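You operate a simulated robot arm through the tools that you are given. There is no shell and no other tool. Be economical: measure what you need, move in short steps, check, and stop when the job is done.

You run a simulated robot arm. Do the job below in one go: nothing can be reset, and whatever is moved stays where it is left.

Task
Fetch the yellow roll and set it on the dark plate of the chiller. Then take the yellow gauge on the bench beside the chest and put it away on the bench facing the dryer. Then fetch the orange ring and set it on top of the orange box on the top of the short bench. Then take the red topped filter and leave it on the bench top beside the dryer. Then push the left cream door under the booth shut. Then push the right cream door under the booth shut. Then take the lined blue-cap flask and leave it on the pink tray. Then put the white boat from the bench top beside the booth on the wall bench near the doors. Then open the left flap of the island socket box. The order counts. Set down upright: yellow gauge, lined blue-cap flask.

It is judged by the outcome, as a careful person would: the job done as asked, and still so three seconds after it is handed in. It fails if anything else is knocked over, pushed out of place, dropped, spilled or broken. Lids that push on must go on centred and level and be pressed home; caps that screw on are set level and turned clockwise until they are tight.

Robot
A 6-joint arm with a two-finger gripper on a trunk, on a base that drives. Base frame: it is fixed to the floor where the robot stands at the start and does not move with it; the origin is under the middle of the robot, x ahead of it, y to its left, z up; the surface under the hand at the start is at about z = 0.8. Units: m, rad, N and s.
With the tool pointing down near the work surface it reaches from about 0.1 to 0.84 m from the robot's upright axis, wherever it stands. Its first joint turns from -2.897 to 2.897 rad. Places, roughly: bench facing the dryer [-5.6, 0.7, 0.8]; bench top beside the dryer (48x25 cm) [-3.12, 0.78, 0.8]; dark plate of the chiller (20x15 cm) [0.6, 0.48, 0.88]; left cream door under the booth [-1, 0.8, 0.5]; left flap of the island socket box [-2.5, 1.9, 0.9]; lined blue-cap flask (7x7x10 cm) [-2.2, 1.9, 0.8]; orange box [-0.75, -3, 0.75]; orange ring (7x7x2 cm) [0.4, -0.3, 0.8]; pink tray (13x10x2 cm) [-3, -2.9, 1]; red topped filter (8x8x17 cm) [0.5, 1.1, 0.8]; right cream door under the booth [-1, 1.5, 0.5]; wall bench near the doors [-1.4, 3.9, 0.9]; white boat (12x4x2 cm) [-2.2, 0.4, 0.8]; yellow gauge [0.5, -0.25, 0.75]; yellow roll (7x7x3 cm) [0.5, 0, 0.8]. Payload 1.66 kg.
The TCP is the grasp point between the finger pads, 0.016 m short of the fingertips. In the tool frame z runs along the fingers and y along their closing line. Largest opening 0.111 m; the body of the gripper starts 0.104 m behind the TCP.
Orientation is that of the tool frame in the base frame, as a unit quaternion [x, y, z, w]. With the fingers straight down and closing along the base's y, the tool's x points along the base's -x, its y along +y and its z along -z.

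Tools
- The arm moves only by the tool step_arm. Its arguments are lists of equal length, an entry for each row: "dr": the turn, a rotation vector about the base's x, y, z in units of 90 degrees (1.0 is 90 degrees), a list of three; "offset": the shift along the base's x, y, z in units of 400 mm (1.0 is 400 mm), a list of three; "gripper": the closure in counts, from 0 (fully open) to 255 (shut). In form: {"dr": [[ax, ay, az], ...], "offset": [[dx, dy, dz], ...], "gripper": [gripper, ...]}. A call has 1 to 10 rows; each row is the pose to reach, as a shift and turn from the pose commanded when the call began. A call with a number of a shift or a turn outside -1 to 1 is refused whole. Rows are played at 5 a second. More than 0.05 m and 0.15 rad between two rows, or a gripper value outside its range, and nothing of the call is played. A pose out of reach is approached as far as the arm can. The call stops where the force on the tool passes 40 N (or 10 N more than at its start, if that is more) or the arm is blocked; 0.2 s more then pass. Each finger halts on what it meets, pressing with about 32 N; the grip force reading is that of the motor and also rises with nothing between the fingers. The clock runs only during rows and for 0.2 s after the last one: add rows that repeat a pose to give the fingers time. The reply holds the time, the measured pose of the TCP, the force on the tool along the base axes, the opening and the grip force, in the units named above and with some noise, with the torque about the TCP (base axes, N m) and any sound that the robot's microphone picked up.
- Cameras (640 x 400 px; columns grow to the right, rows downward): "scene" is now at [0.0566, 0.176, 1.4994]; the picture's right is [-0.20, -0.98, 0.00], its down [-0.75, 0.16, -0.65] and it looks along [0.63, -0.13, -0.76] (base axes); focal length 278 px, centre (320, 200). "wrist" rides on the gripper at [0.07, 0.014, -0.143] in the tool frame; the picture's right is [-0.19, 0.98, 0.00], its down [-0.87, -0.17, -0.47] and it looks along [-0.46, -0.09, 0.88] (tool axes); focal length 230 px, centre (320, 200). There is no depth. A picture from a camera that has moved, and an enlarged one, comes with that camera's place and axes in the base frame and with its lens.
- grab_frame(camera): a new picture of that camera. No time passes.
- move_column(by): slides the trunk up (or, below 0, down) by that many m; the arm and the scene camera ride with it, the base frame stays. It gives what a move gives, with no picture.
- base_move(legs): drives the robot by 1 to 6 legs, each [ahead, left, turn to the left] in m, m and rad, along the robot's own axes; the way and the turn of a leg run together, so that a leg with both is an arc; at most 1.5 m and 3.142 rad a leg. The arm and the cameras ride along, it lands a little off, and it stops where it bumps. It gives what a move gives.
- pan_tilt(pan, tilt): turns the head with the scene camera to pan (to the left, within 2.094 rad either way) and tilt (down, from -0.506 to 1.204), counted from straight ahead of the robot. It gives what a move gives.
- zoom(camera, box): a new picture of the part [left, top, right, bottom] of that camera's present view, enlarged. No time passes.
- finish_job(): hands the job in; it is judged then, once.

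Go step by step. Nothing tells you exact positions but the pictures and the camera data: compare them with the known pose of the tool, close in by small moves and look again before you grip or let go. The budget is 217 turns and 198 pictures, counting those below and the enlarged ones. Unless the task says otherwise, let go and move clear before handing in, and close with one line.

The tools are called after ">>>" as a command line: name --argument value ..., lists and objects as JSON in quotes. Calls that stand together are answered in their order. step_arm: Moves the arm, as the interface text tells. Its arguments: {"type":"object","properties":{"dr":{"type":"array","items":{"type":"array","items":{"type":"number"}}},"offset":{"type":"array","items":{"type":"array","items":{"type":"number"}}},"gripper":{"type":"array","items":{"type":"number"}}},"required":["dr","offset","gripper"]} The other tools are called the same way: move_column (by) slides the trunk up or down; base_move (legs) drives the base; pan_tilt (pan, tilt) turns the head that bears the scene camera; grab_frame (camera) takes a picture; zoom (camera, box) takes an enlarged picture of a part of a camera's view; finish_job () hands the job in.

At the start:

```text
time: 0.0
eef_pos: [0.443, 0.0665, 1.1525]
orientation: [0.0, 1.0, 0.0, 0.0]
contact_force: [-0.1, -0.2, -0.3]
moment: [0.0, 0.01, 0.0]
gripper_width: 0.1108
gripper_force: 0.0
trunk travel left (down, up): [-0.1, 0.49]
robot x, y, heading: [-0.0005, -0.0001, 0.001]
head pan, tilt: [-0.206, 0.867]
```

scene: 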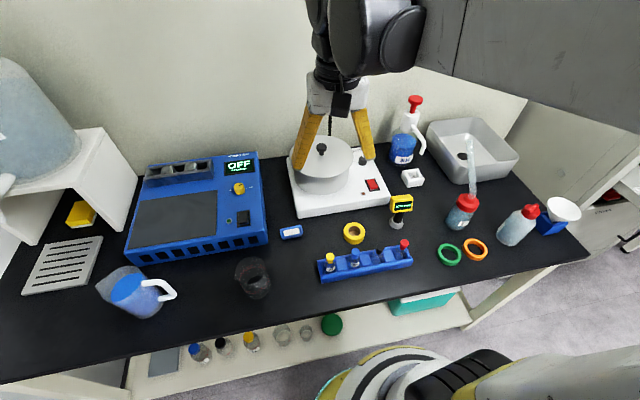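
wrist: 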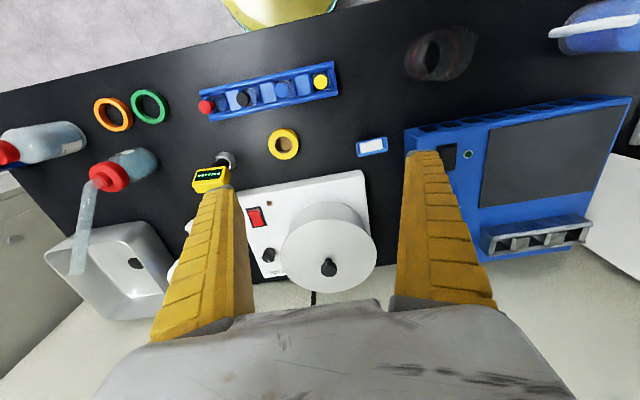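

The yellow roll is at about (0.479, -0.015), and the dark chiller plate is near (0.56, 0.44). I'll move above the roll and look again.

>>> step_arm --dr '[[0, 0, 0], [0, 0, 0], [0, 0, 0], [0, 0, 0], [0, 0, 0], [0, 0, 0]]' --offset '[[0.03, -0.068, -0.08], [0.06, -0.136, -0.16], [0.09, -0.204, -0.26], [0.09, -0.204, -0.38], [0.09, -0.204, -0.5], [0.09, -0.204, -0.6]]' --gripper '[0, 0, 0, 0, 0, 0]'

>>> grab_frame --camera "wrist"

>>> grab_frame --camera "scene"

```text
time: 1.4
eef_pos: [0.4777, -0.0151, 0.9117]
orientation: [-0.001, 1.0, 0.001, 0.0]
contact_force: [-0.6, 0.3, -0.1]
moment: [-0.02, 0.03, -0.05]
gripper_width: 0.1108
gripper_force: 0.1
trunk travel left (down, up): [-0.1, 0.49]
robot x, y, heading: [0.0027, -0.0021, -0.001]
head pan, tilt: [-0.206, 0.867]
```

```text
195 pictures are left
camera wrist: at [0.4088, -0.0015, 1.0533], right [0.19, 0.98, 0.0], down [0.87, -0.17, 0.47], along [0.46, -0.09, -0.88], focal length 230 px, centre (320, 200)
```

wrist: 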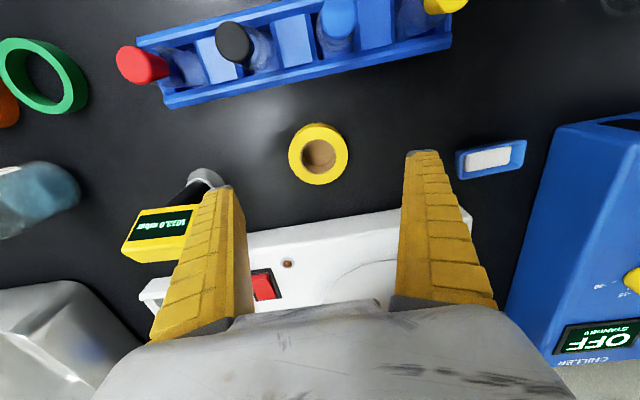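

```text
194 pictures are left
camera scene: at [0.0571, 0.1759, 1.4993], right [-0.2, -0.98, 0.0], down [-0.75, 0.16, -0.65], along [0.63, -0.13, -0.76], focal length 278 px, centre (320, 200)
```

scene: 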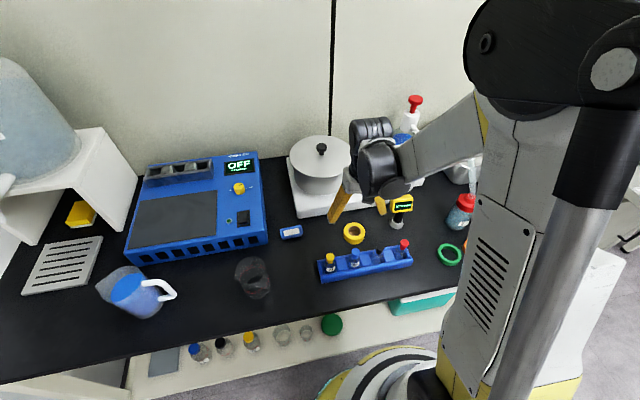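

The roll centre is at about (0.472, -0.014). I'll descend and grip it.

>>> step_arm --dr '[[0, 0, 0], [0, 0, 0], [0, 0, 0], [0, 0, 0], [0, 0, 0], [0, 0, 0], [0, 0, 0], [0, 0, 0]]' --offset '[[-0.014, 0, -0.08], [-0.014, 0, -0.16], [-0.014, 0, -0.2], [-0.014, 0, -0.232], [-0.014, 0, -0.232], [-0.014, 0, -0.232], [-0.014, 0, -0.232], [-0.014, 0, -0.232]]' --gripper '[0, 0, 0, 0, 130, 200, 200, 200]'

>>> grab_frame --camera "wrist"

```text
time: 3.2
eef_pos: [0.4728, -0.0129, 0.8182]
orientation: [0.001, 1.0, 0.0, 0.0]
contact_force: [-0.7, -0.1, 0.0]
moment: [-0.03, -0.02, 0.01]
gripper_width: 0.0574
gripper_force: 32.3
trunk travel left (down, up): [-0.1, 0.49]
robot x, y, heading: [-0.0006, 0.0016, 0.001]
head pan, tilt: [-0.206, 0.867]
```

```text
193 pictures are left
camera wrist: at [0.4028, -0.0009, 0.9611], right [0.19, 0.98, 0.0], down [0.87, -0.17, 0.47], along [0.46, -0.09, -0.88], focal length 230 px, centre (320, 200)
```

wrist: 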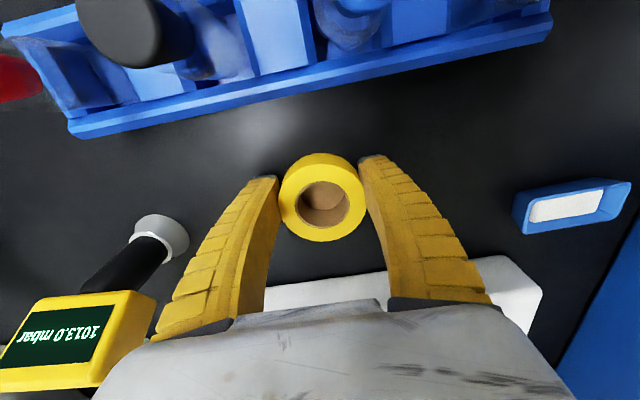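

The roll is gripped at 57 mm. I'll lift it and carry it over to the chiller plate.

>>> step_arm --dr '[[0, 0, 0], [0, 0, 0], [0, 0, 0], [0, 0, 0], [0, 0, 0], [0, 0, 0], [0, 0, 0], [0, 0, 0], [0, 0, 0], [0, 0, 0]]' --offset '[[0, 0, 0.1], [0, 0, 0.22], [0, 0, 0.34], [0, 0, 0.46], [0, 0.12, 0.46], [0.0, 0.24, 0.46], [0, 0.36, 0.46], [0.04, 0.47, 0.46], [0.08, 0.58, 0.46], [0.12, 0.68, 0.46]]' --gripper '[200, 200, 200, 200, 200, 200, 200, 200, 200, 200]'

>>> step_arm --dr '[[0, 0, 0], [0, 0, 0], [0, 0, 0], [0, 0, 0], [0, 0, 0], [0, 0, 0]]' --offset '[[0.03, 0.11, 0], [0.06, 0.22, 0], [0.09, 0.33, 0], [0.12, 0.44, 0], [0.14, 0.54, 0], [0.14, 0.54, -0.05]]' --gripper '[200, 200, 200, 200, 200, 200]'

>>> grab_frame --camera "scene"

>>> grab_frame --camera "wrist"

```text
time: 5.4
eef_pos: [0.5213, 0.2592, 1.0026]
orientation: [0.0, 1.0, 0.0, 0.0]
contact_force: [-0.1, 0.2, 0.2]
moment: [-0.04, 0.01, 0.0]
gripper_width: 0.0574
gripper_force: 32.4
trunk travel left (down, up): [-0.1, 0.49]
robot x, y, heading: [0.0024, -0.0001, 0.002]
head pan, tilt: [-0.206, 0.867]
```

```text
time: 6.8
eef_pos: [0.5752, 0.4749, 0.9828]
orientation: [0.0, 1.0, 0.0, -0.001]
contact_force: [0.1, 0.4, -0.1]
moment: [-0.02, -0.02, 0.02]
gripper_width: 0.0575
gripper_force: 32.4
trunk travel left (down, up): [-0.1, 0.49]
robot x, y, heading: [0.0031, 0.0016, -0.006]
head pan, tilt: [-0.206, 0.867]
```

```text
192 pictures are left
camera scene: at [0.0567, 0.1762, 1.4993], right [-0.2, -0.98, 0.0], down [-0.75, 0.16, -0.65], along [0.63, -0.13, -0.76], focal length 278 px, centre (320, 200)
```

scene: 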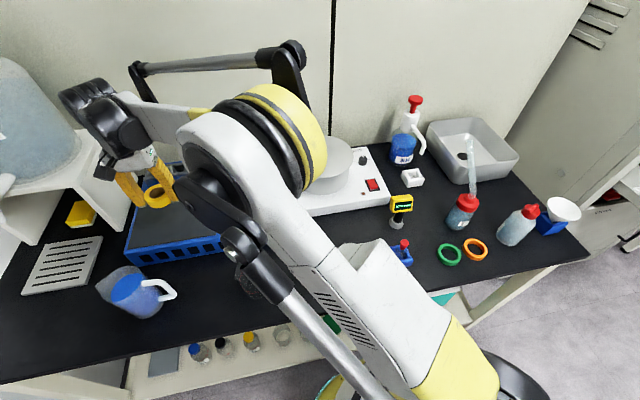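

```text
191 pictures are left
camera wrist: at [0.5071, 0.4872, 1.1254], right [0.19, 0.98, 0.0], down [0.87, -0.17, 0.47], along [0.46, -0.09, -0.88], focal length 230 px, centre (320, 200)
```

wrist: 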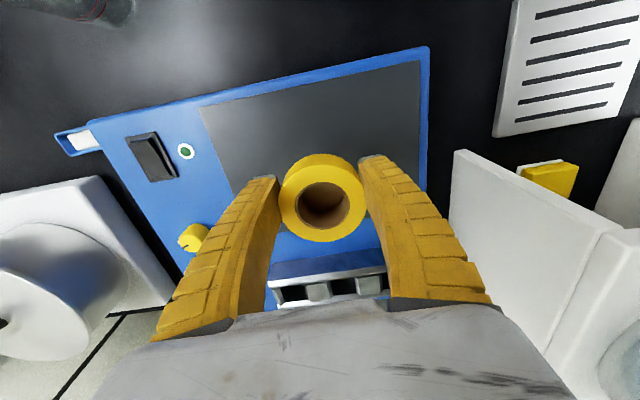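

The roll is above the plate, near its centre. I'll lower it carefully.

>>> step_arm --dr '[[0, 0, 0], [0, 0, 0], [0, 0, 0], [0, 0, 0]]' --offset '[[0, 0, -0.08], [0, 0, -0.14], [0, 0, -0.175], [0, 0, -0.195]]' --gripper '[200, 200, 200, 200]'

>>> grab_frame --camera "wrist"

```text
time: 7.8
eef_pos: [0.5755, 0.4746, 0.904]
orientation: [0.0, 1.0, 0.0, 0.0]
contact_force: [0.9, 0.5, -0.9]
moment: [-0.01, 0.0, 0.01]
gripper_width: 0.0574
gripper_force: 31.9
trunk travel left (down, up): [-0.1, 0.49]
robot x, y, heading: [0.0002, 0.0003, 0.002]
head pan, tilt: [-0.206, 0.867]
```

```text
190 pictures are left
camera wrist: at [0.507, 0.4869, 1.0469], right [0.19, 0.98, 0.0], down [0.87, -0.17, 0.47], along [0.46, -0.09, -0.88], focal length 230 px, centre (320, 200)
```

wrist: 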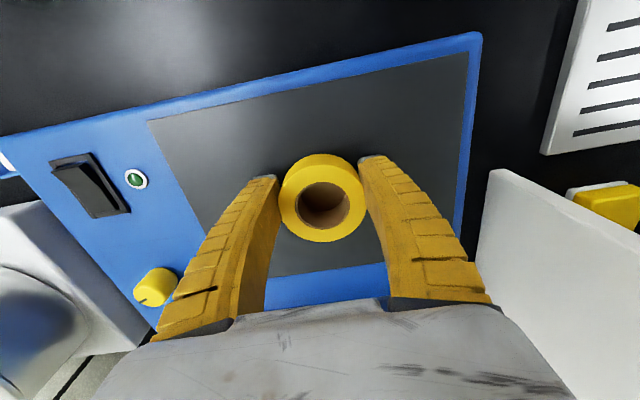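

Not in contact yet. I'll go down a few millimetres more.

>>> step_arm --dr '[[0, 0, 0], [0, 0, 0], [0, 0, 0], [0, 0, 0], [0, 0, 0]]' --offset '[[0, 0, -0.005], [0, 0, -0.01], [0, 0, -0.014], [0, 0, -0.017], [0, 0, -0.017]]' --gripper '[200, 200, 200, 200, 200]'

```text
time: 9.0
eef_pos: [0.5753, 0.4741, 0.8994]
orientation: [0.0, 1.0, 0.0, 0.0]
contact_force: [0.6, -0.3, 0.1]
moment: [0.02, 0.0, 0.03]
gripper_width: 0.0576
gripper_force: 31.6
trunk travel left (down, up): [-0.1, 0.49]
robot x, y, heading: [-0.0017, -0.0025, -0.003]
head pan, tilt: [-0.206, 0.867]
```

>>> step_arm --dr '[[0, 0, 0], [0, 0, 0], [0, 0, 0], [0, 0, 0]]' --offset '[[0, 0, -0.004], [0, 0, -0.008], [0, 0, -0.012], [0, 0, -0.012]]' --gripper '[200, 200, 200, 200]'

>>> zoom --camera "wrist" --box '[200, 100, 460, 280]'

```text
time: 10.0
eef_pos: [0.5749, 0.4737, 0.8955]
orientation: [-0.001, 1.0, 0.001, 0.001]
contact_force: [6.3, 4.6, 24.1]
moment: [0.11, -0.3, 0.04]
gripper_width: 0.0595
gripper_force: 32.3
trunk travel left (down, up): [-0.1, 0.49]
robot x, y, heading: [-0.0013, 0.0022, -0.0]
head pan, tilt: [-0.206, 0.867]
```

```text
2.22 times, centred on (330, 190) of wrist
camera zoom: at [0.5065, 0.4865, 1.0371], right [0.19, 0.98, 0.0], down [0.86, -0.17, 0.47], along [0.46, -0.09, -0.88], focal length 511 px, centre (298, 222)
```

zoom: 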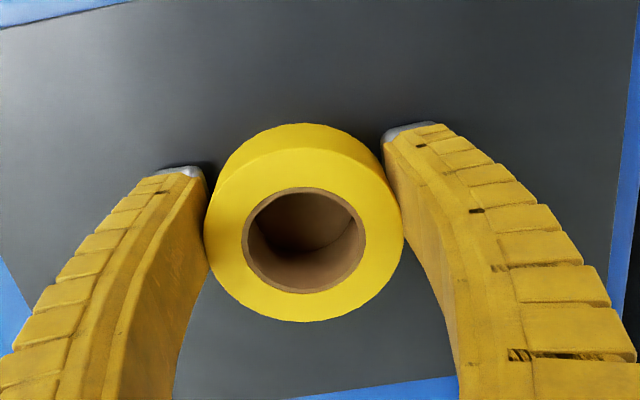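

Contact is felt. I'll ease off, open and lift straight up.

>>> step_arm --dr '[[0, 0, 0], [0, 0, 0], [0, 0, 0], [0, 0, 0], [0, 0, 0], [0, 0, 0], [0, 0, 0], [0, 0, 0]]' --offset '[[0, 0, 0.006], [0, 0, 0.006], [0, 0, 0.006], [0, 0, 0.006], [0, 0, 0.06], [0, 0, 0.16], [0, 0, 0.28], [0, 0, 0.4]]' --gripper '[200, 100, 0, 0, 0, 0, 0, 0]'

>>> grab_frame --camera "wrist"

```text
time: 11.8
eef_pos: [0.5761, 0.4738, 1.0528]
orientation: [0.0, 1.0, 0.0, -0.001]
contact_force: [-0.4, 1.0, 0.4]
moment: [0.02, 0.04, 0.02]
gripper_width: 0.1115
gripper_force: 0.0
trunk travel left (down, up): [-0.1, 0.49]
robot x, y, heading: [-0.0012, 0.0012, 0.0]
head pan, tilt: [-0.206, 0.867]
```

```text
188 pictures are left
camera wrist: at [0.5063, 0.4867, 1.195], right [0.19, 0.98, 0.0], down [0.87, -0.17, 0.47], along [0.46, -0.09, -0.88], focal length 230 px, centre (320, 200)
```

wrist: 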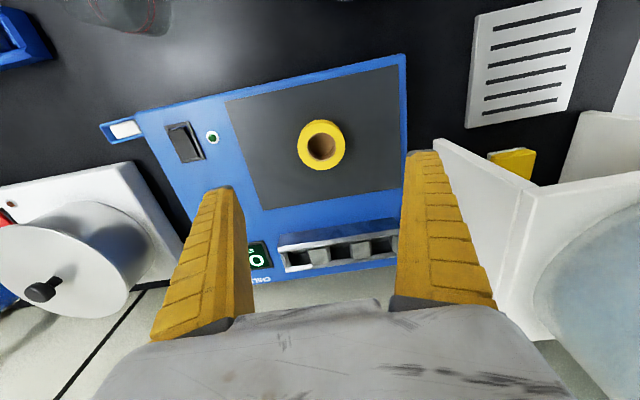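

The roll sits on the plate. Next is the yellow gauge, so I'll move the arm toward it and look closely. I'll also check the surroundings.

>>> zoom --camera "scene" --box '[360, 160, 520, 260]'

>>> pan_tilt --pan -1.3 --tilt 0.45

>>> grab_frame --camera "scene"

>>> pan_tilt --pan 1.6 --tilt 0.45

>>> grab_frame --camera "scene"

```text
4.00 times, centred on (440, 210) of scene
camera zoom: at [0.0564, 0.1759, 1.4994], right [-0.2, -0.98, 0.0], down [-0.75, 0.16, -0.65], along [0.63, -0.13, -0.76], focal length 1113 px, centre (-160, 160)
```

zoom: 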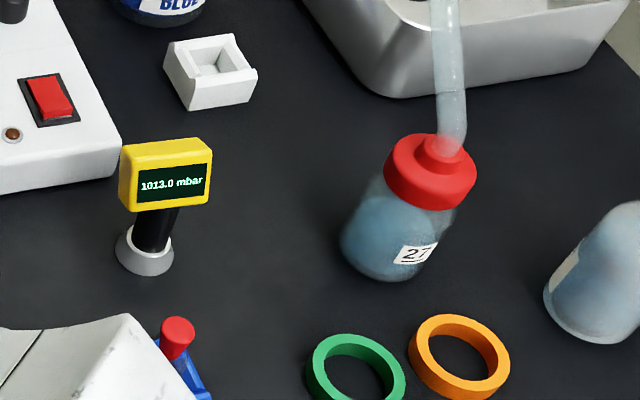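

```text
time: 13.1
eef_pos: [0.5762, 0.4734, 1.0524]
orientation: [0.0, 1.0, 0.0, 0.0]
contact_force: [0.4, 0.8, 0.0]
moment: [0.01, 0.04, -0.02]
gripper_width: 0.111
gripper_force: 0.1
trunk travel left (down, up): [-0.1, 0.49]
robot x, y, heading: [-0.0046, -0.0001, -0.0]
head pan, tilt: [-1.3, 0.45]
```

```text
186 pictures are left
camera scene: at [0.0056, 0.1033, 1.5352], right [-0.96, -0.27, 0.0], down [-0.12, 0.42, -0.9], along [0.24, -0.87, -0.44], focal length 278 px, centre (320, 200)
```

scene: 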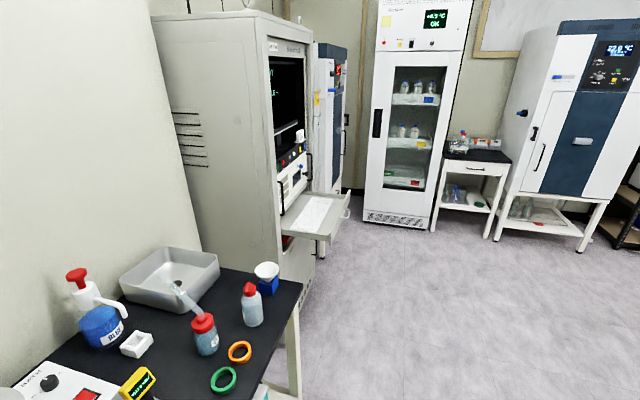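

```text
time: 15.7
eef_pos: [0.5763, 0.4731, 1.0522]
orientation: [0.001, 1.0, 0.0, 0.0]
contact_force: [0.3, -0.7, -0.2]
moment: [0.02, 0.02, -0.01]
gripper_width: 0.111
gripper_force: 0.1
trunk travel left (down, up): [-0.1, 0.49]
robot x, y, heading: [0.0004, -0.0013, -0.003]
head pan, tilt: [1.6, 0.45]
```

```text
185 pictures are left
camera scene: at [-0.0217, 0.2837, 1.5352], right [1.0, 0.03, 0.0], down [0.01, -0.43, -0.9], along [-0.03, 0.9, -0.44], focal length 278 px, centre (320, 200)
```

scene: 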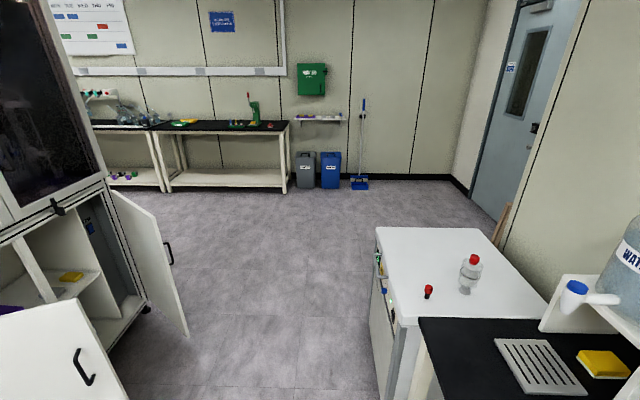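

The only gauge on this bench is at about (0.488, -0.153). I'll move the arm above it and point the head back at it.

>>> step_arm --dr '[[0, 0, 0], [0, 0, 0], [0, 0, 0], [0, 0, 0], [0, 0, 0], [0, 0, 0], [0, 0, 0]]' --offset '[[-0.06, -0.1, 0], [-0.12, -0.2, 0], [-0.18, -0.3, 0], [-0.22, -0.42, 0], [-0.22, -0.54, 0], [-0.22, -0.66, 0], [-0.22, -0.78, 0]]' --gripper '[0, 0, 0, 0, 0, 0, 0]'

>>> step_arm --dr '[[0, 0, 0], [0, 0, 0], [0, 0, 0], [0, 0, 0], [0, 0, 0], [0, 0, 0], [0, 0, 0]]' --offset '[[0, -0.12, 0], [0, -0.24, 0], [0, -0.36, 0], [0, -0.48, 0], [0, -0.6, 0], [0, -0.7, 0], [0, -0.785, 0]]' --gripper '[0, 0, 0, 0, 0, 0, 0]'

>>> pan_tilt --pan -0.5 --tilt 0.867

>>> grab_frame --camera "wrist"

>>> grab_frame --camera "scene"

```text
refused: row 4 steps farther than a row can; nothing moved
```

```text
time: 17.3
eef_pos: [0.5784, 0.1593, 1.0539]
orientation: [-0.001, 1.0, 0.0, 0.0]
contact_force: [0.8, 0.2, -0.6]
moment: [-0.03, -0.03, 0.01]
gripper_width: 0.1109
gripper_force: 0.1
trunk travel left (down, up): [-0.1, 0.49]
robot x, y, heading: [0.0009, -0.0012, 0.003]
head pan, tilt: [1.6, 0.45]
```

```text
time: 19.3
eef_pos: [0.5771, 0.1592, 1.0538]
orientation: [0.0, 1.0, 0.0, 0.0]
contact_force: [0.2, 0.9, -0.5]
moment: [-0.03, 0.03, -0.01]
gripper_width: 0.1111
gripper_force: 0.0
trunk travel left (down, up): [-0.1, 0.49]
robot x, y, heading: [0.0006, 0.0009, -0.001]
head pan, tilt: [-0.499, 0.867]
```

```text
184 pictures are left
camera wrist: at [0.5082, 0.1733, 1.1963], right [0.19, 0.98, 0.0], down [0.87, -0.17, 0.47], along [0.46, -0.09, -0.88], focal length 230 px, centre (320, 200)
```

wrist: 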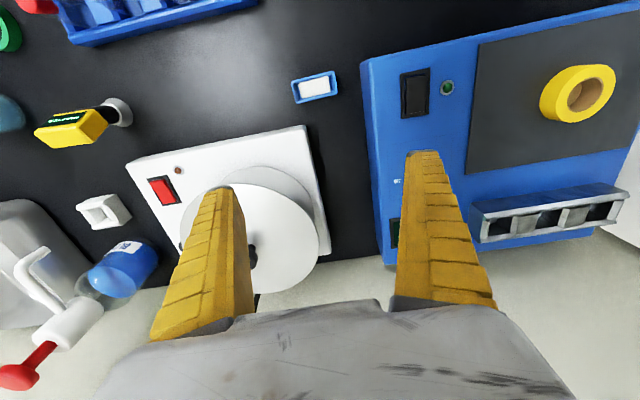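

```text
183 pictures are left
camera scene: at [0.0489, 0.1548, 1.4994], right [-0.48, -0.88, 0.0], down [-0.67, 0.36, -0.65], along [0.57, -0.31, -0.76], focal length 278 px, centre (320, 200)
```

scene: 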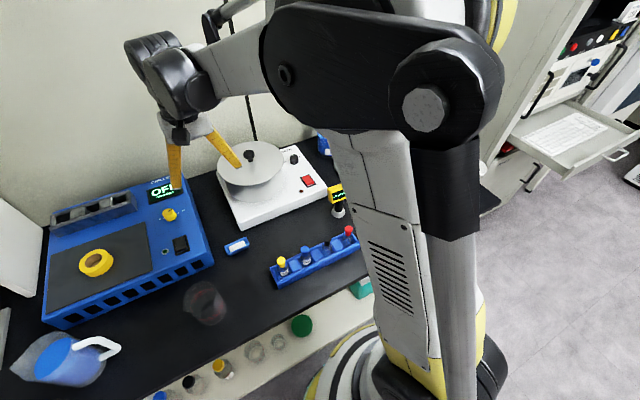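

I'll keep moving to above the gauge.

>>> step_arm --dr '[[0, 0, 0], [0, 0, 0], [0, 0, 0], [0, 0, 0], [0, 0, 0], [0, 0, 0], [0, 0, 0], [0, 0, 0]]' --offset '[[-0.08, -0.06, 0], [-0.16, -0.14, 0], [-0.2, -0.24, 0], [-0.225, -0.35, 0], [-0.225, -0.46, 0], [-0.225, -0.57, 0], [-0.225, -0.68, 0], [-0.225, -0.78, 0]]' --gripper '[0, 0, 0, 0, 0, 0, 0, 0]'

>>> grab_frame --camera "wrist"

>>> grab_frame --camera "scene"

```text
time: 21.1
eef_pos: [0.4878, -0.1527, 1.0543]
orientation: [-0.001, 1.0, 0.001, 0.0]
contact_force: [-0.4, -0.1, -0.1]
moment: [-0.02, 0.01, 0.02]
gripper_width: 0.1108
gripper_force: 0.0
trunk travel left (down, up): [-0.1, 0.49]
robot x, y, heading: [0.0022, 0.0036, -0.001]
head pan, tilt: [-0.499, 0.867]
```

```text
182 pictures are left
camera wrist: at [0.4181, -0.1403, 1.1963], right [0.19, 0.98, 0.0], down [0.87, -0.17, 0.47], along [0.46, -0.09, -0.88], focal length 230 px, centre (320, 200)
```

wrist: 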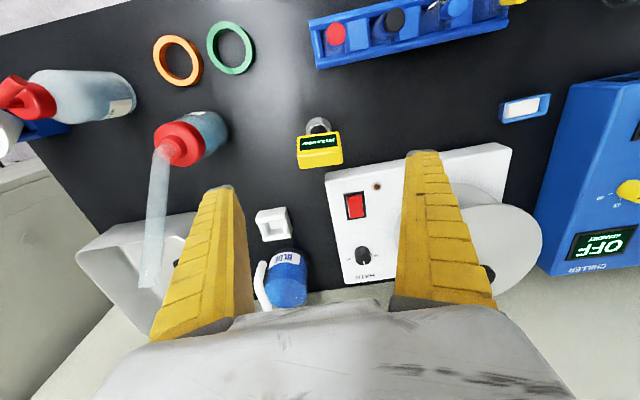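

```text
181 pictures are left
camera scene: at [0.0489, 0.1544, 1.4995], right [-0.48, -0.88, 0.0], down [-0.67, 0.37, -0.65], along [0.57, -0.31, -0.76], focal length 278 px, centre (320, 200)
```

scene: 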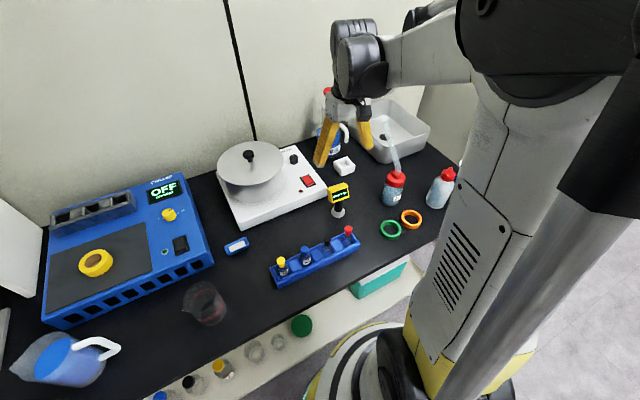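

The gauge head is centred at about (0.498, -0.155, 0.90), is about 54 mm wide along y, and is aligned with the fingers. I'll descend around it.

>>> step_arm --dr '[[0, 0, 0], [0, 0, 0], [0, 0, 0], [0, 0, 0]]' --offset '[[0.025, -0.005, -0.1], [0.025, -0.005, -0.2], [0.025, -0.005, -0.3], [0.025, -0.005, -0.38]]' --gripper '[0, 0, 0, 0]'

>>> grab_frame --camera "wrist"

>>> zoom --camera "scene" --box '[280, 120, 440, 220]'

```text
time: 22.1
eef_pos: [0.4983, -0.1545, 0.9017]
orientation: [0.0, 1.0, 0.0, 0.0]
contact_force: [-0.4, 0.1, 0.1]
moment: [-0.01, 0.02, -0.01]
gripper_width: 0.1111
gripper_force: 0.1
trunk travel left (down, up): [-0.1, 0.49]
robot x, y, heading: [0.0029, -0.0024, -0.002]
head pan, tilt: [-0.499, 0.867]
```

```text
180 pictures are left
camera wrist: at [0.4279, -0.1418, 1.0444], right [0.19, 0.98, 0.0], down [0.87, -0.17, 0.47], along [0.46, -0.09, -0.88], focal length 230 px, centre (320, 200)
```

wrist: 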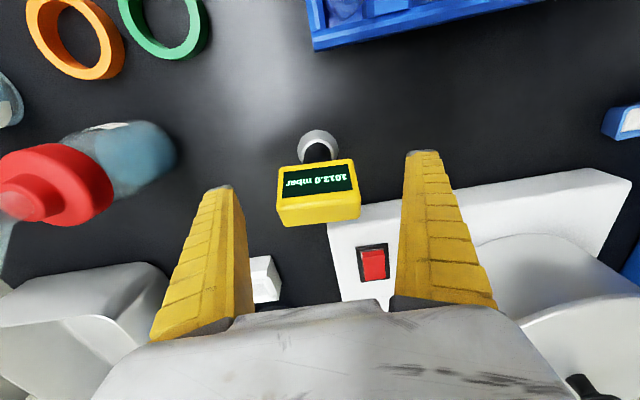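

```text
4.00 times, centred on (360, 170) of scene
camera zoom: at [0.0493, 0.1547, 1.4994], right [-0.48, -0.88, 0.0], down [-0.67, 0.37, -0.65], along [0.57, -0.31, -0.76], focal length 1113 px, centre (160, 320)
```

zoom: 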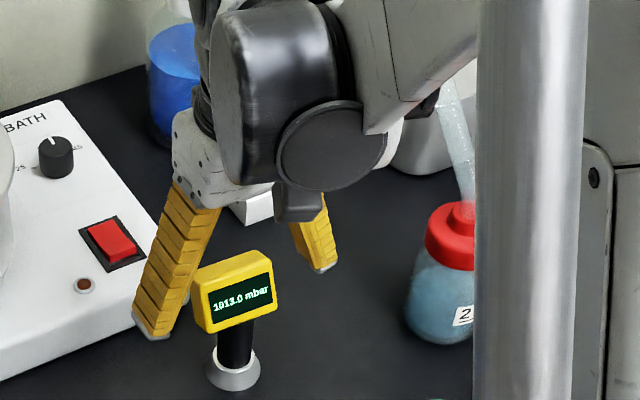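

The head is centred between the fingers. I'll lower 6 mm more and close.

>>> step_arm --dr '[[0, 0, 0], [0, 0, 0], [0, 0, 0], [0, 0, 0], [0, 0, 0]]' --offset '[[0, -0.004, -0.015], [0, -0.004, -0.015], [0, -0.004, -0.015], [0, -0.004, -0.015], [0, -0.004, -0.015]]' --gripper '[0, 100, 160, 200, 200]'

>>> grab_frame --camera "wrist"

```text
time: 23.3
eef_pos: [0.4964, -0.1564, 0.8966]
orientation: [0.0, 1.0, -0.001, 0.0]
contact_force: [0.3, -2.1, 5.1]
moment: [-0.04, -0.04, -0.02]
gripper_width: 0.0573
gripper_force: 32.1
trunk travel left (down, up): [-0.1, 0.49]
robot x, y, heading: [-0.0044, 0.0004, -0.002]
head pan, tilt: [-0.499, 0.867]
```

```text
178 pictures are left
camera wrist: at [0.4276, -0.1433, 1.0387], right [0.19, 0.98, 0.0], down [0.87, -0.17, 0.47], along [0.46, -0.09, -0.88], focal length 230 px, centre (320, 200)
```

wrist: 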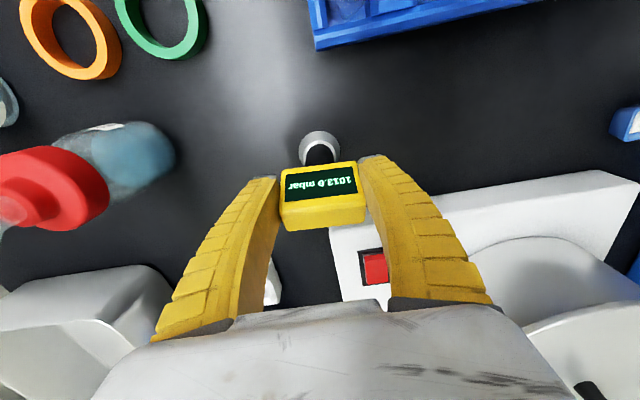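

The gauge is held. I'll lift it, tuck the arm, and survey behind the robot before driving.

>>> step_arm --dr '[[0, 0, 0], [0, 0, 0], [0, 0, 0], [0, 0, 0], [0, 0, 0], [0, 0, 0], [0, 0, 0], [0, 0, 0], [0, 0, 0]]' --offset '[[0, 0, 0.06], [0, 0, 0.16], [0, 0, 0.28], [0, 0, 0.4], [0, 0, 0.5], [-0.08, 0.06, 0.5], [-0.16, 0.12, 0.5], [-0.24, 0.18, 0.5], [-0.3, 0.26, 0.5]]' --gripper '[200, 200, 200, 200, 200, 200, 200, 200, 200]'

>>> pan_tilt --pan 2.094 --tilt 0.35

>>> grab_frame --camera "scene"

>>> pan_tilt --pan -2.094 --tilt 0.35

>>> grab_frame --camera "scene"

>>> grab_frame --camera "wrist"

```text
time: 25.3
eef_pos: [0.3742, -0.0512, 1.0968]
orientation: [0.0, 1.0, 0.0, 0.0]
contact_force: [0.1, 0.1, -2.3]
moment: [-0.02, -0.03, 0.04]
gripper_width: 0.0574
gripper_force: 31.8
trunk travel left (down, up): [-0.1, 0.49]
robot x, y, heading: [-0.0025, 0.0011, -0.001]
head pan, tilt: [-0.499, 0.867]
```

```text
time: 27.6
eef_pos: [0.3757, -0.0514, 1.0969]
orientation: [0.001, 1.0, -0.001, 0.0]
contact_force: [-0.4, -0.3, -1.8]
moment: [0.0, 0.0, -0.01]
gripper_width: 0.0576
gripper_force: 31.8
trunk travel left (down, up): [-0.1, 0.49]
robot x, y, heading: [-0.0016, -0.0005, -0.0]
head pan, tilt: [2.094, 0.351]
```

```text
177 pictures are left
camera scene: at [-0.0654, 0.2724, 1.5444], right [0.87, 0.5, 0.0], down [0.17, -0.3, -0.94], along [-0.47, 0.81, -0.34], focal length 278 px, centre (320, 200)
```

scene: 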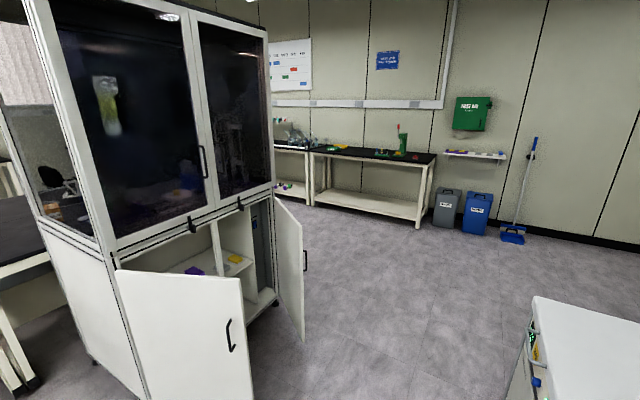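

```text
time: 31.0
eef_pos: [0.375, -0.0527, 1.0953]
orientation: [-0.001, 1.0, 0.001, 0.0]
contact_force: [-0.2, -0.1, -1.5]
moment: [0.0, 0.02, 0.0]
gripper_width: 0.0574
gripper_force: 31.8
trunk travel left (down, up): [-0.1, 0.49]
robot x, y, heading: [0.003, -0.0008, -0.0]
head pan, tilt: [-2.094, 0.351]
```

```text
176 pictures are left
camera scene: at [-0.0654, 0.1111, 1.5444], right [-0.87, 0.5, 0.0], down [0.17, 0.3, -0.94], along [-0.47, -0.81, -0.34], focal length 278 px, centre (320, 200)
```

scene: 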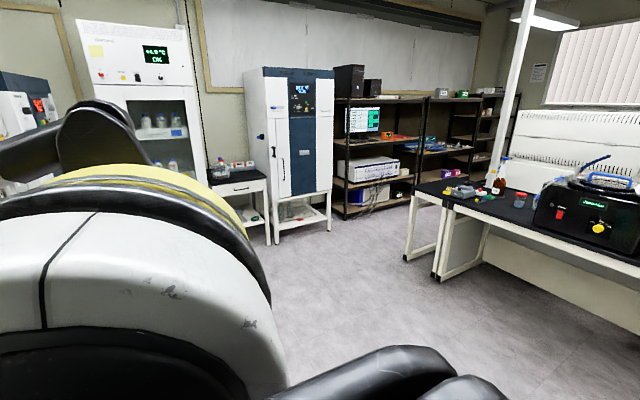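

```text
175 pictures are left
camera wrist: at [0.3061, -0.0389, 1.2385], right [0.19, 0.98, 0.0], down [0.87, -0.17, 0.47], along [0.46, -0.09, -0.88], focal length 230 px, centre (320, 200)
```

wrist: 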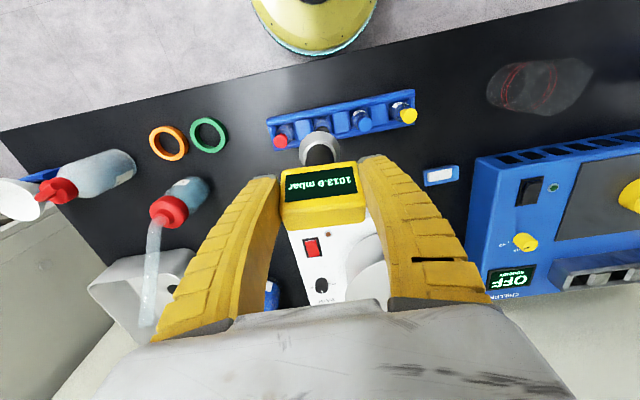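

The gauge is held cleanly. The way round the island is past its -y end at about y = -2.1, so I'll back away, turn and drive there.

>>> base_move --legs '[[-0.6, 0, 0], [0, 0, -1.89], [1.1, 0, 0], [1.1, 0, 0], [0, 0, -1.25]]'

>>> pan_tilt --pan 0.0 --tilt 0.35

>>> grab_frame --camera "scene"

```text
time: 52.5
eef_pos: [-1.6696, -2.0357, 1.097]
orientation: [1.0, -0.004, 0.0, 0.0]
contact_force: [-0.3, 0.2, -1.4]
moment: [0.0, -0.05, -0.01]
gripper_width: 0.0572
gripper_force: 32.4
trunk travel left (down, up): [-0.1, 0.49]
robot x, y, heading: [-1.2914, -2.0962, 3.134]
head pan, tilt: [-2.094, 0.351]
```

```text
time: 54.5
eef_pos: [-1.6699, -2.0374, 1.097]
orientation: [1.0, -0.004, 0.0, -0.001]
contact_force: [-0.9, 0.2, -1.0]
moment: [0.0, 0.01, 0.02]
gripper_width: 0.0573
gripper_force: 32.0
trunk travel left (down, up): [-0.1, 0.49]
robot x, y, heading: [-1.2965, -2.0878, 3.136]
head pan, tilt: [0.0, 0.351]
```

```text
174 pictures are left
camera scene: at [-1.3692, -2.2798, 1.5444], right [0.01, 1.0, 0.0], down [0.34, 0.0, -0.94], along [-0.94, 0.01, -0.34], focal length 278 px, centre (320, 200)
```

scene: 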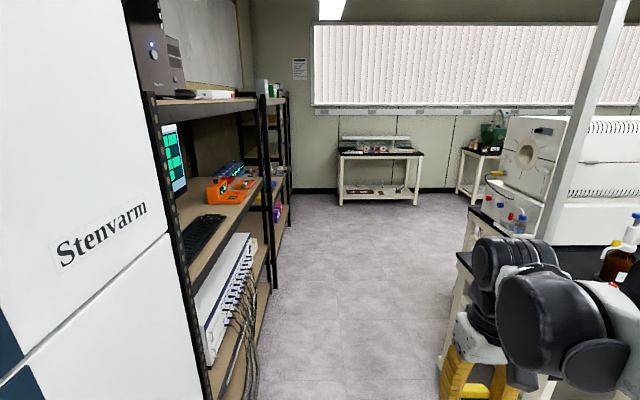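

The aisle is clear on both sides. I'll drive on past the island and turn toward +y.

>>> base_move --legs '[[1.5, 0, 0], [1.5, 0, 0], [0, 0, -1.57]]'

>>> grab_frame --camera "scene"

>>> pan_tilt --pan 0.7 --tilt 0.35

>>> grab_frame --camera "scene"

```text
time: 72.8
eef_pos: [-4.2563, -1.6878, 1.0955]
orientation: [-0.706, 0.708, 0.0, -0.001]
contact_force: [0.1, -0.9, -1.7]
moment: [0.01, -0.01, -0.01]
gripper_width: 0.0574
gripper_force: 31.8
trunk travel left (down, up): [-0.1, 0.49]
robot x, y, heading: [-4.3093, -2.0589, 1.57]
head pan, tilt: [0.0, 0.351]
```

```text
173 pictures are left
camera scene: at [-4.4978, -1.9864, 1.5444], right [1.0, 0.0, 0.0], down [0.0, -0.34, -0.94], along [0.0, 0.94, -0.34], focal length 278 px, centre (320, 200)
```

scene: 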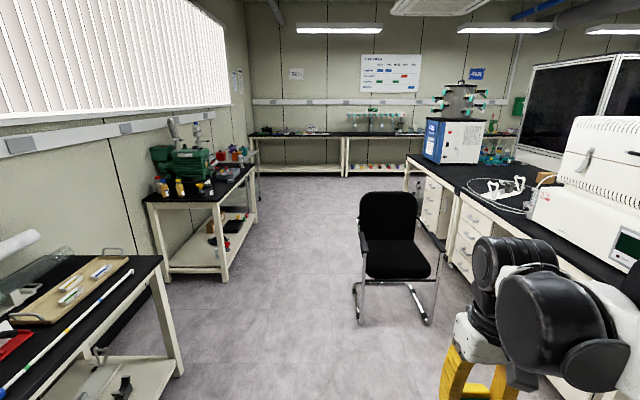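

```text
time: 73.9
eef_pos: [-4.2573, -1.686, 1.095]
orientation: [-0.707, 0.708, 0.0, 0.0]
contact_force: [1.6, 1.2, -2.0]
moment: [-0.01, 0.01, 0.0]
gripper_width: 0.0575
gripper_force: 32.0
trunk travel left (down, up): [-0.1, 0.49]
robot x, y, heading: [-4.3092, -2.0663, 1.572]
head pan, tilt: [0.7, 0.351]
```

```text
172 pictures are left
camera scene: at [-4.5577, -2.0082, 1.5444], right [0.77, 0.64, 0.0], down [0.22, -0.26, -0.94], along [-0.6, 0.72, -0.34], focal length 278 px, centre (320, 200)
```

scene: 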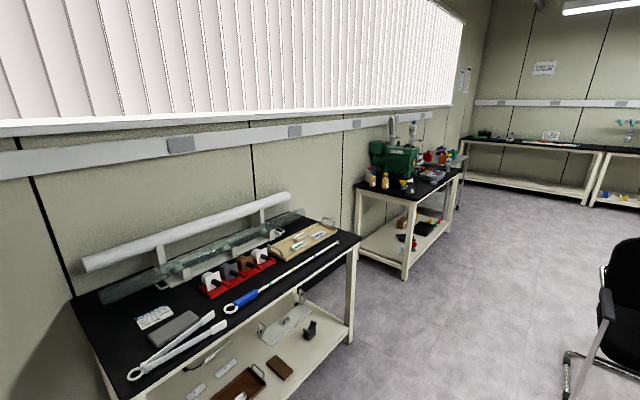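

The bench facing the dryer is the one with the green pump, with its front corner at about (-5.3, 0.15). A chair stands in the aisle at about x -4.2…-3.7. I'll pass to its left and turn to face the bench.

>>> base_move --legs '[[0.5, 0.45, 0], [0.85, 0.0, 0], [0, 0, 1.57], [0, -0.95, 0]]'

>>> pan_tilt --pan -0.1 --tilt 0.6

>>> grab_frame --camera "scene"

```text
time: 90.0
eef_pos: [-5.1048, 0.3027, 1.0969]
orientation: [1.0, -0.015, 0.001, 0.001]
contact_force: [0.2, 0.0, -2.7]
moment: [-0.01, 0.0, 0.0]
gripper_width: 0.0575
gripper_force: 31.7
trunk travel left (down, up): [-0.1, 0.49]
robot x, y, heading: [-4.729, 0.2394, 3.115]
head pan, tilt: [0.7, 0.351]
```

```text
time: 91.2
eef_pos: [-5.1045, 0.3024, 1.0972]
orientation: [1.0, -0.015, 0.0, 0.0]
contact_force: [0.0, 0.0, -2.5]
moment: [0.0, 0.01, 0.0]
gripper_width: 0.057
gripper_force: 32.1
trunk travel left (down, up): [-0.1, 0.49]
robot x, y, heading: [-4.7297, 0.2386, 3.117]
head pan, tilt: [-0.099, 0.6]
```

```text
171 pictures are left
camera scene: at [-4.8035, 0.0616, 1.5217], right [0.13, 0.99, 0.0], down [0.56, -0.07, -0.83], along [-0.82, 0.11, -0.56], focal length 278 px, centre (320, 200)
```

scene: 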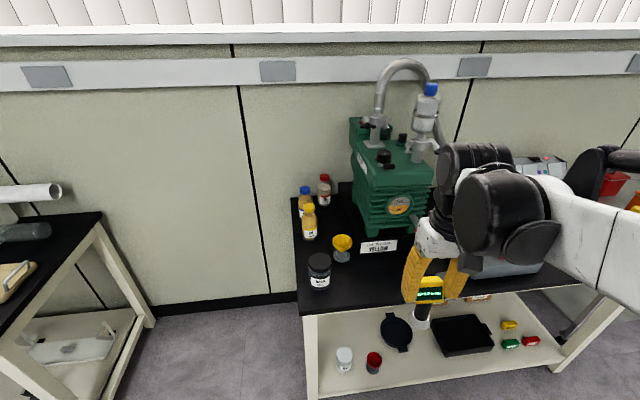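

>>> grab_frame --camera "wrist"

```text
170 pictures are left
camera wrist: at [-5.0344, 0.2861, 1.2385], right [-0.22, -0.98, 0.0], down [-0.86, 0.19, 0.47], along [-0.46, 0.1, -0.88], focal length 230 px, centre (320, 200)
```

wrist: 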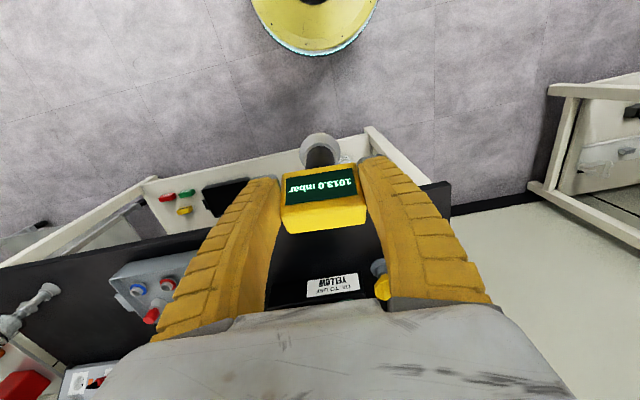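

The free spot on the bench is around (-5.40, 0.46), between the label and the grey box. I'll move over it.

>>> step_arm --dr '[[0, 0, 0], [0, 0, 0], [0, 0, 0], [0, 0, 0], [0, 0, 0], [0, 0, 0], [0, 0, 0], [0, 0, 0]]' --offset '[[-0.1, 0.05, 0], [-0.2, 0.1, 0], [-0.3, 0.15, 0], [-0.4, 0.2, 0], [-0.5, 0.25, 0], [-0.6, 0.32, 0], [-0.7, 0.38, 0], [-0.74, 0.4, -0.06]]' --gripper '[200, 200, 200, 200, 200, 200, 200, 200]'

>>> grab_frame --camera "wrist"

>>> grab_frame --camera "scene"

```text
time: 93.0
eef_pos: [-5.4027, 0.4622, 1.0725]
orientation: [1.0, -0.015, 0.0, -0.001]
contact_force: [0.2, 0.3, -1.6]
moment: [-0.01, 0.01, -0.02]
gripper_width: 0.0575
gripper_force: 32.5
trunk travel left (down, up): [-0.1, 0.49]
robot x, y, heading: [-4.7317, 0.2401, 3.109]
head pan, tilt: [-0.099, 0.6]
```

```text
169 pictures are left
camera wrist: at [-5.332, 0.446, 1.214], right [-0.22, -0.98, 0.0], down [-0.86, 0.19, 0.47], along [-0.46, 0.1, -0.88], focal length 230 px, centre (320, 200)
```

wrist: 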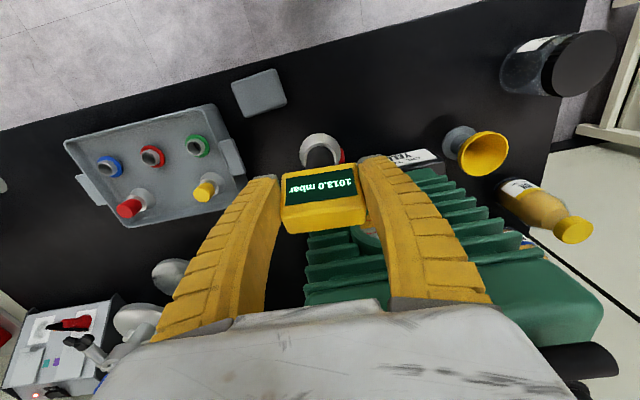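

```text
168 pictures are left
camera scene: at [-4.804, 0.0619, 1.5216], right [0.13, 0.99, 0.0], down [0.56, -0.07, -0.82], along [-0.82, 0.11, -0.57], focal length 278 px, centre (320, 200)
```

scene: 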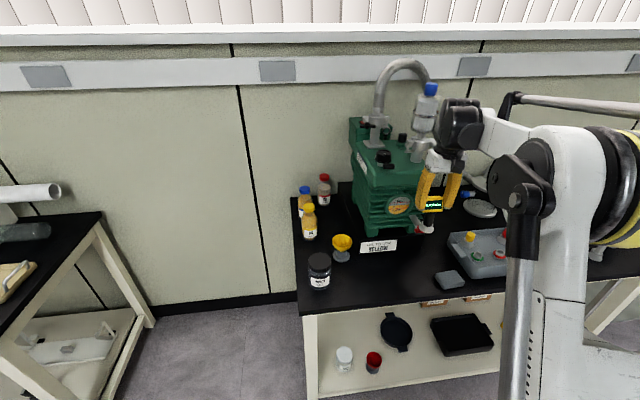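

The spot below the gauge is clear. I'll lower toward the bench.

>>> step_arm --dr '[[0, 0, 0], [0, 0, 0], [0, 0, 0], [0, 0, 0], [0, 0, 0]]' --offset '[[0.025, -0.03, -0.1], [0.025, -0.03, -0.2], [0.025, -0.03, -0.3], [0.025, -0.03, -0.38], [0.025, -0.03, -0.42]]' --gripper '[200, 200, 200, 200, 200]'

>>> grab_frame --camera "wrist"

>>> zoom --camera "scene" --box '[340, 170, 500, 270]'

```text
time: 93.8
eef_pos: [-5.387, 0.4476, 0.9681]
orientation: [1.0, -0.014, -0.003, -0.001]
contact_force: [11.8, -6.6, 49.8]
moment: [0.52, 1.31, 0.19]
gripper_width: 0.0432
gripper_force: 31.7
trunk travel left (down, up): [-0.1, 0.49]
robot x, y, heading: [-4.7316, 0.2373, 3.108]
head pan, tilt: [-0.099, 0.6]
stopped in row 4: the force on the tool passed its limit at 134 N (the readings are from after the stop); the commanded pose is now the measured one
```

```text
167 pictures are left
camera wrist: at [-5.3165, 0.4316, 1.1088], right [-0.22, -0.98, 0.0], down [-0.86, 0.19, 0.48], along [-0.47, 0.1, -0.88], focal length 230 px, centre (320, 200)
```

wrist: 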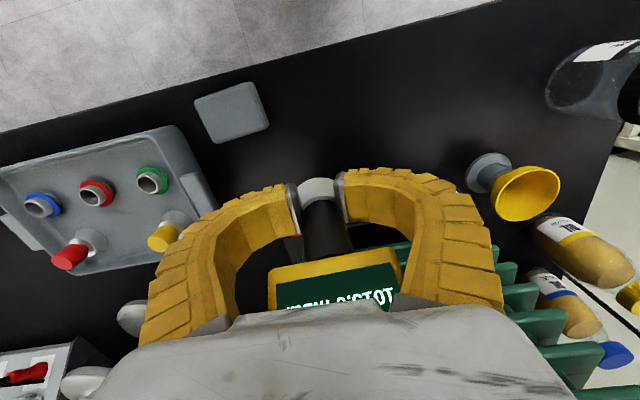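

```text
4.00 times, centred on (420, 220) of scene
camera zoom: at [-4.7964, 0.059, 1.5222], right [0.13, 0.99, 0.0], down [0.56, -0.07, -0.83], along [-0.82, 0.11, -0.56], focal length 1113 px, centre (-80, 120)
```

zoom: 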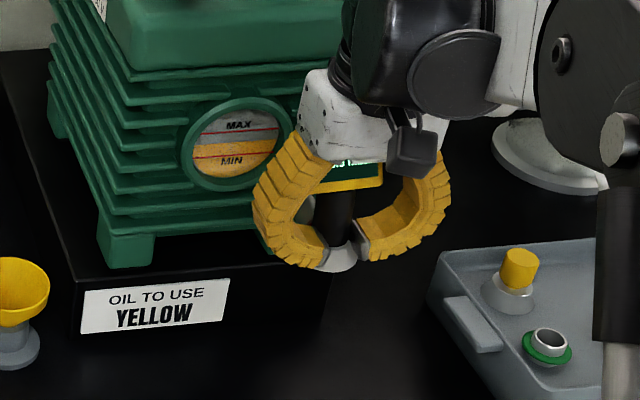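

The gauge base caught on a raised black stand under the pump and slid up in the fingers, which now hold its flange. I'll lift clear, then check before using the open strip in front of the stand.

>>> step_arm --dr '[[0, 0, 0], [0, 0, 0], [0, 0, 0], [0, 0, 0], [0, 0, 0], [0, 0, 0]]' --offset '[[0, 0, 0.02], [0, 0, 0.05], [0, 0, 0.1], [0, 0, 0.15], [0.04, 0, 0.15], [0.08, -0.03, 0.15]]' --gripper '[220, 220, 220, 220, 220, 220]'

>>> grab_frame --camera "wrist"

>>> zoom --camera "scene" --box '[300, 150, 540, 300]'

```text
time: 95.2
eef_pos: [-5.3595, 0.4381, 1.0214]
orientation: [1.0, -0.015, -0.001, 0.0]
contact_force: [-0.5, -0.5, -1.5]
moment: [-0.03, -0.03, 0.02]
gripper_width: 0.0317
gripper_force: 31.7
trunk travel left (down, up): [-0.1, 0.49]
robot x, y, heading: [-4.7305, 0.2422, 3.114]
head pan, tilt: [-0.099, 0.6]
```

```text
165 pictures are left
camera wrist: at [-5.2895, 0.4217, 1.1634], right [-0.22, -0.98, 0.0], down [-0.86, 0.19, 0.47], along [-0.46, 0.1, -0.88], focal length 230 px, centre (320, 200)
```

wrist: 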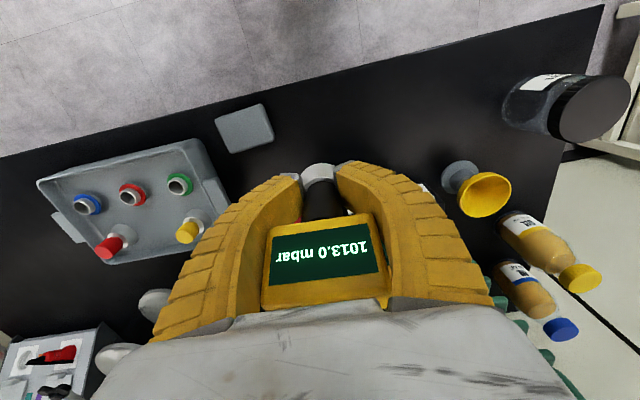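

```text
2.67 times, centred on (420, 225) of scene
camera zoom: at [-4.8034, 0.0616, 1.5217], right [0.13, 0.99, 0.0], down [0.56, -0.07, -0.83], along [-0.82, 0.11, -0.56], focal length 742 px, centre (53, 133)
```

zoom: 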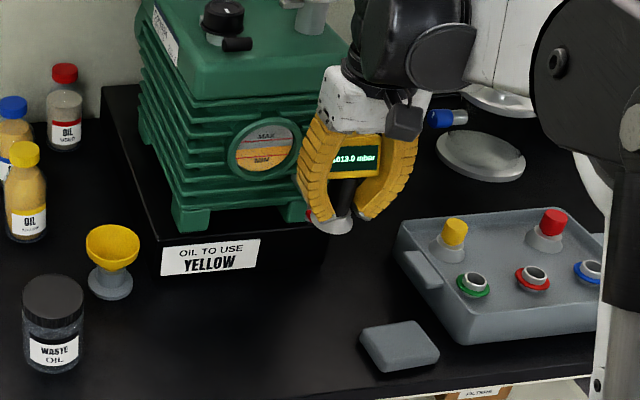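

I want a clear look at what the gauge hit, so I'll back the hand off and zoom in on that patch.

>>> step_arm --dr '[[0, 0, 0], [0, 0, 0], [0, 0, 0], [0, 0, 0], [0, 0, 0], [0, 0, 0]]' --offset '[[0.04, 0, 0.1], [0.14, 0, 0.15], [0.24, 0, 0.15], [0.34, 0, 0.15], [0.44, 0, 0.15], [0.5, 0, 0.15]]' --gripper '[220, 220, 220, 220, 220, 220]'

>>> grab_frame --camera "wrist"

>>> pan_tilt --pan -0.45 --tilt 0.75

>>> grab_frame --camera "scene"

```text
time: 96.6
eef_pos: [-5.1604, 0.4382, 1.0814]
orientation: [1.0, -0.014, -0.002, 0.0]
contact_force: [0.5, 0.7, -1.4]
moment: [-0.03, -0.02, 0.02]
gripper_width: 0.0311
gripper_force: 32.2
trunk travel left (down, up): [-0.1, 0.49]
robot x, y, heading: [-4.732, 0.2408, 3.114]
head pan, tilt: [-0.099, 0.6]
```

```text
163 pictures are left
camera wrist: at [-5.0904, 0.4215, 1.2229], right [-0.22, -0.98, 0.0], down [-0.86, 0.19, 0.47], along [-0.46, 0.1, -0.88], focal length 230 px, centre (320, 200)
```

wrist: 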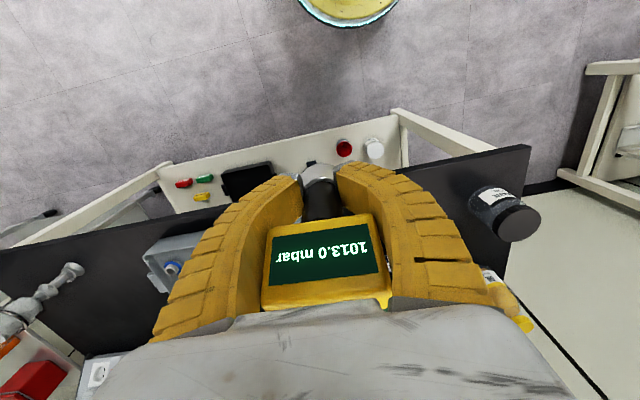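

```text
time: 97.4
eef_pos: [-5.162, 0.4388, 1.0813]
orientation: [1.0, -0.015, -0.002, 0.0]
contact_force: [0.1, 0.2, -1.5]
moment: [0.02, -0.04, 0.02]
gripper_width: 0.0309
gripper_force: 31.7
trunk travel left (down, up): [-0.1, 0.49]
robot x, y, heading: [-4.7294, 0.2412, 3.11]
head pan, tilt: [-0.45, 0.75]
```

```text
162 pictures are left
camera scene: at [-4.7895, 0.0885, 1.5088], right [0.46, 0.89, 0.0], down [0.6, -0.31, -0.73], along [-0.65, 0.34, -0.68], focal length 278 px, centre (320, 200)
```

scene: 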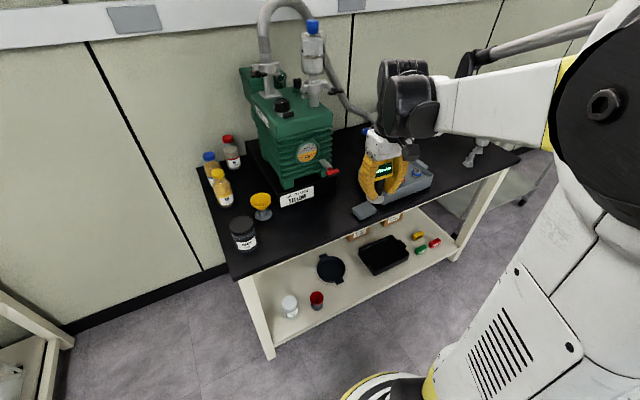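

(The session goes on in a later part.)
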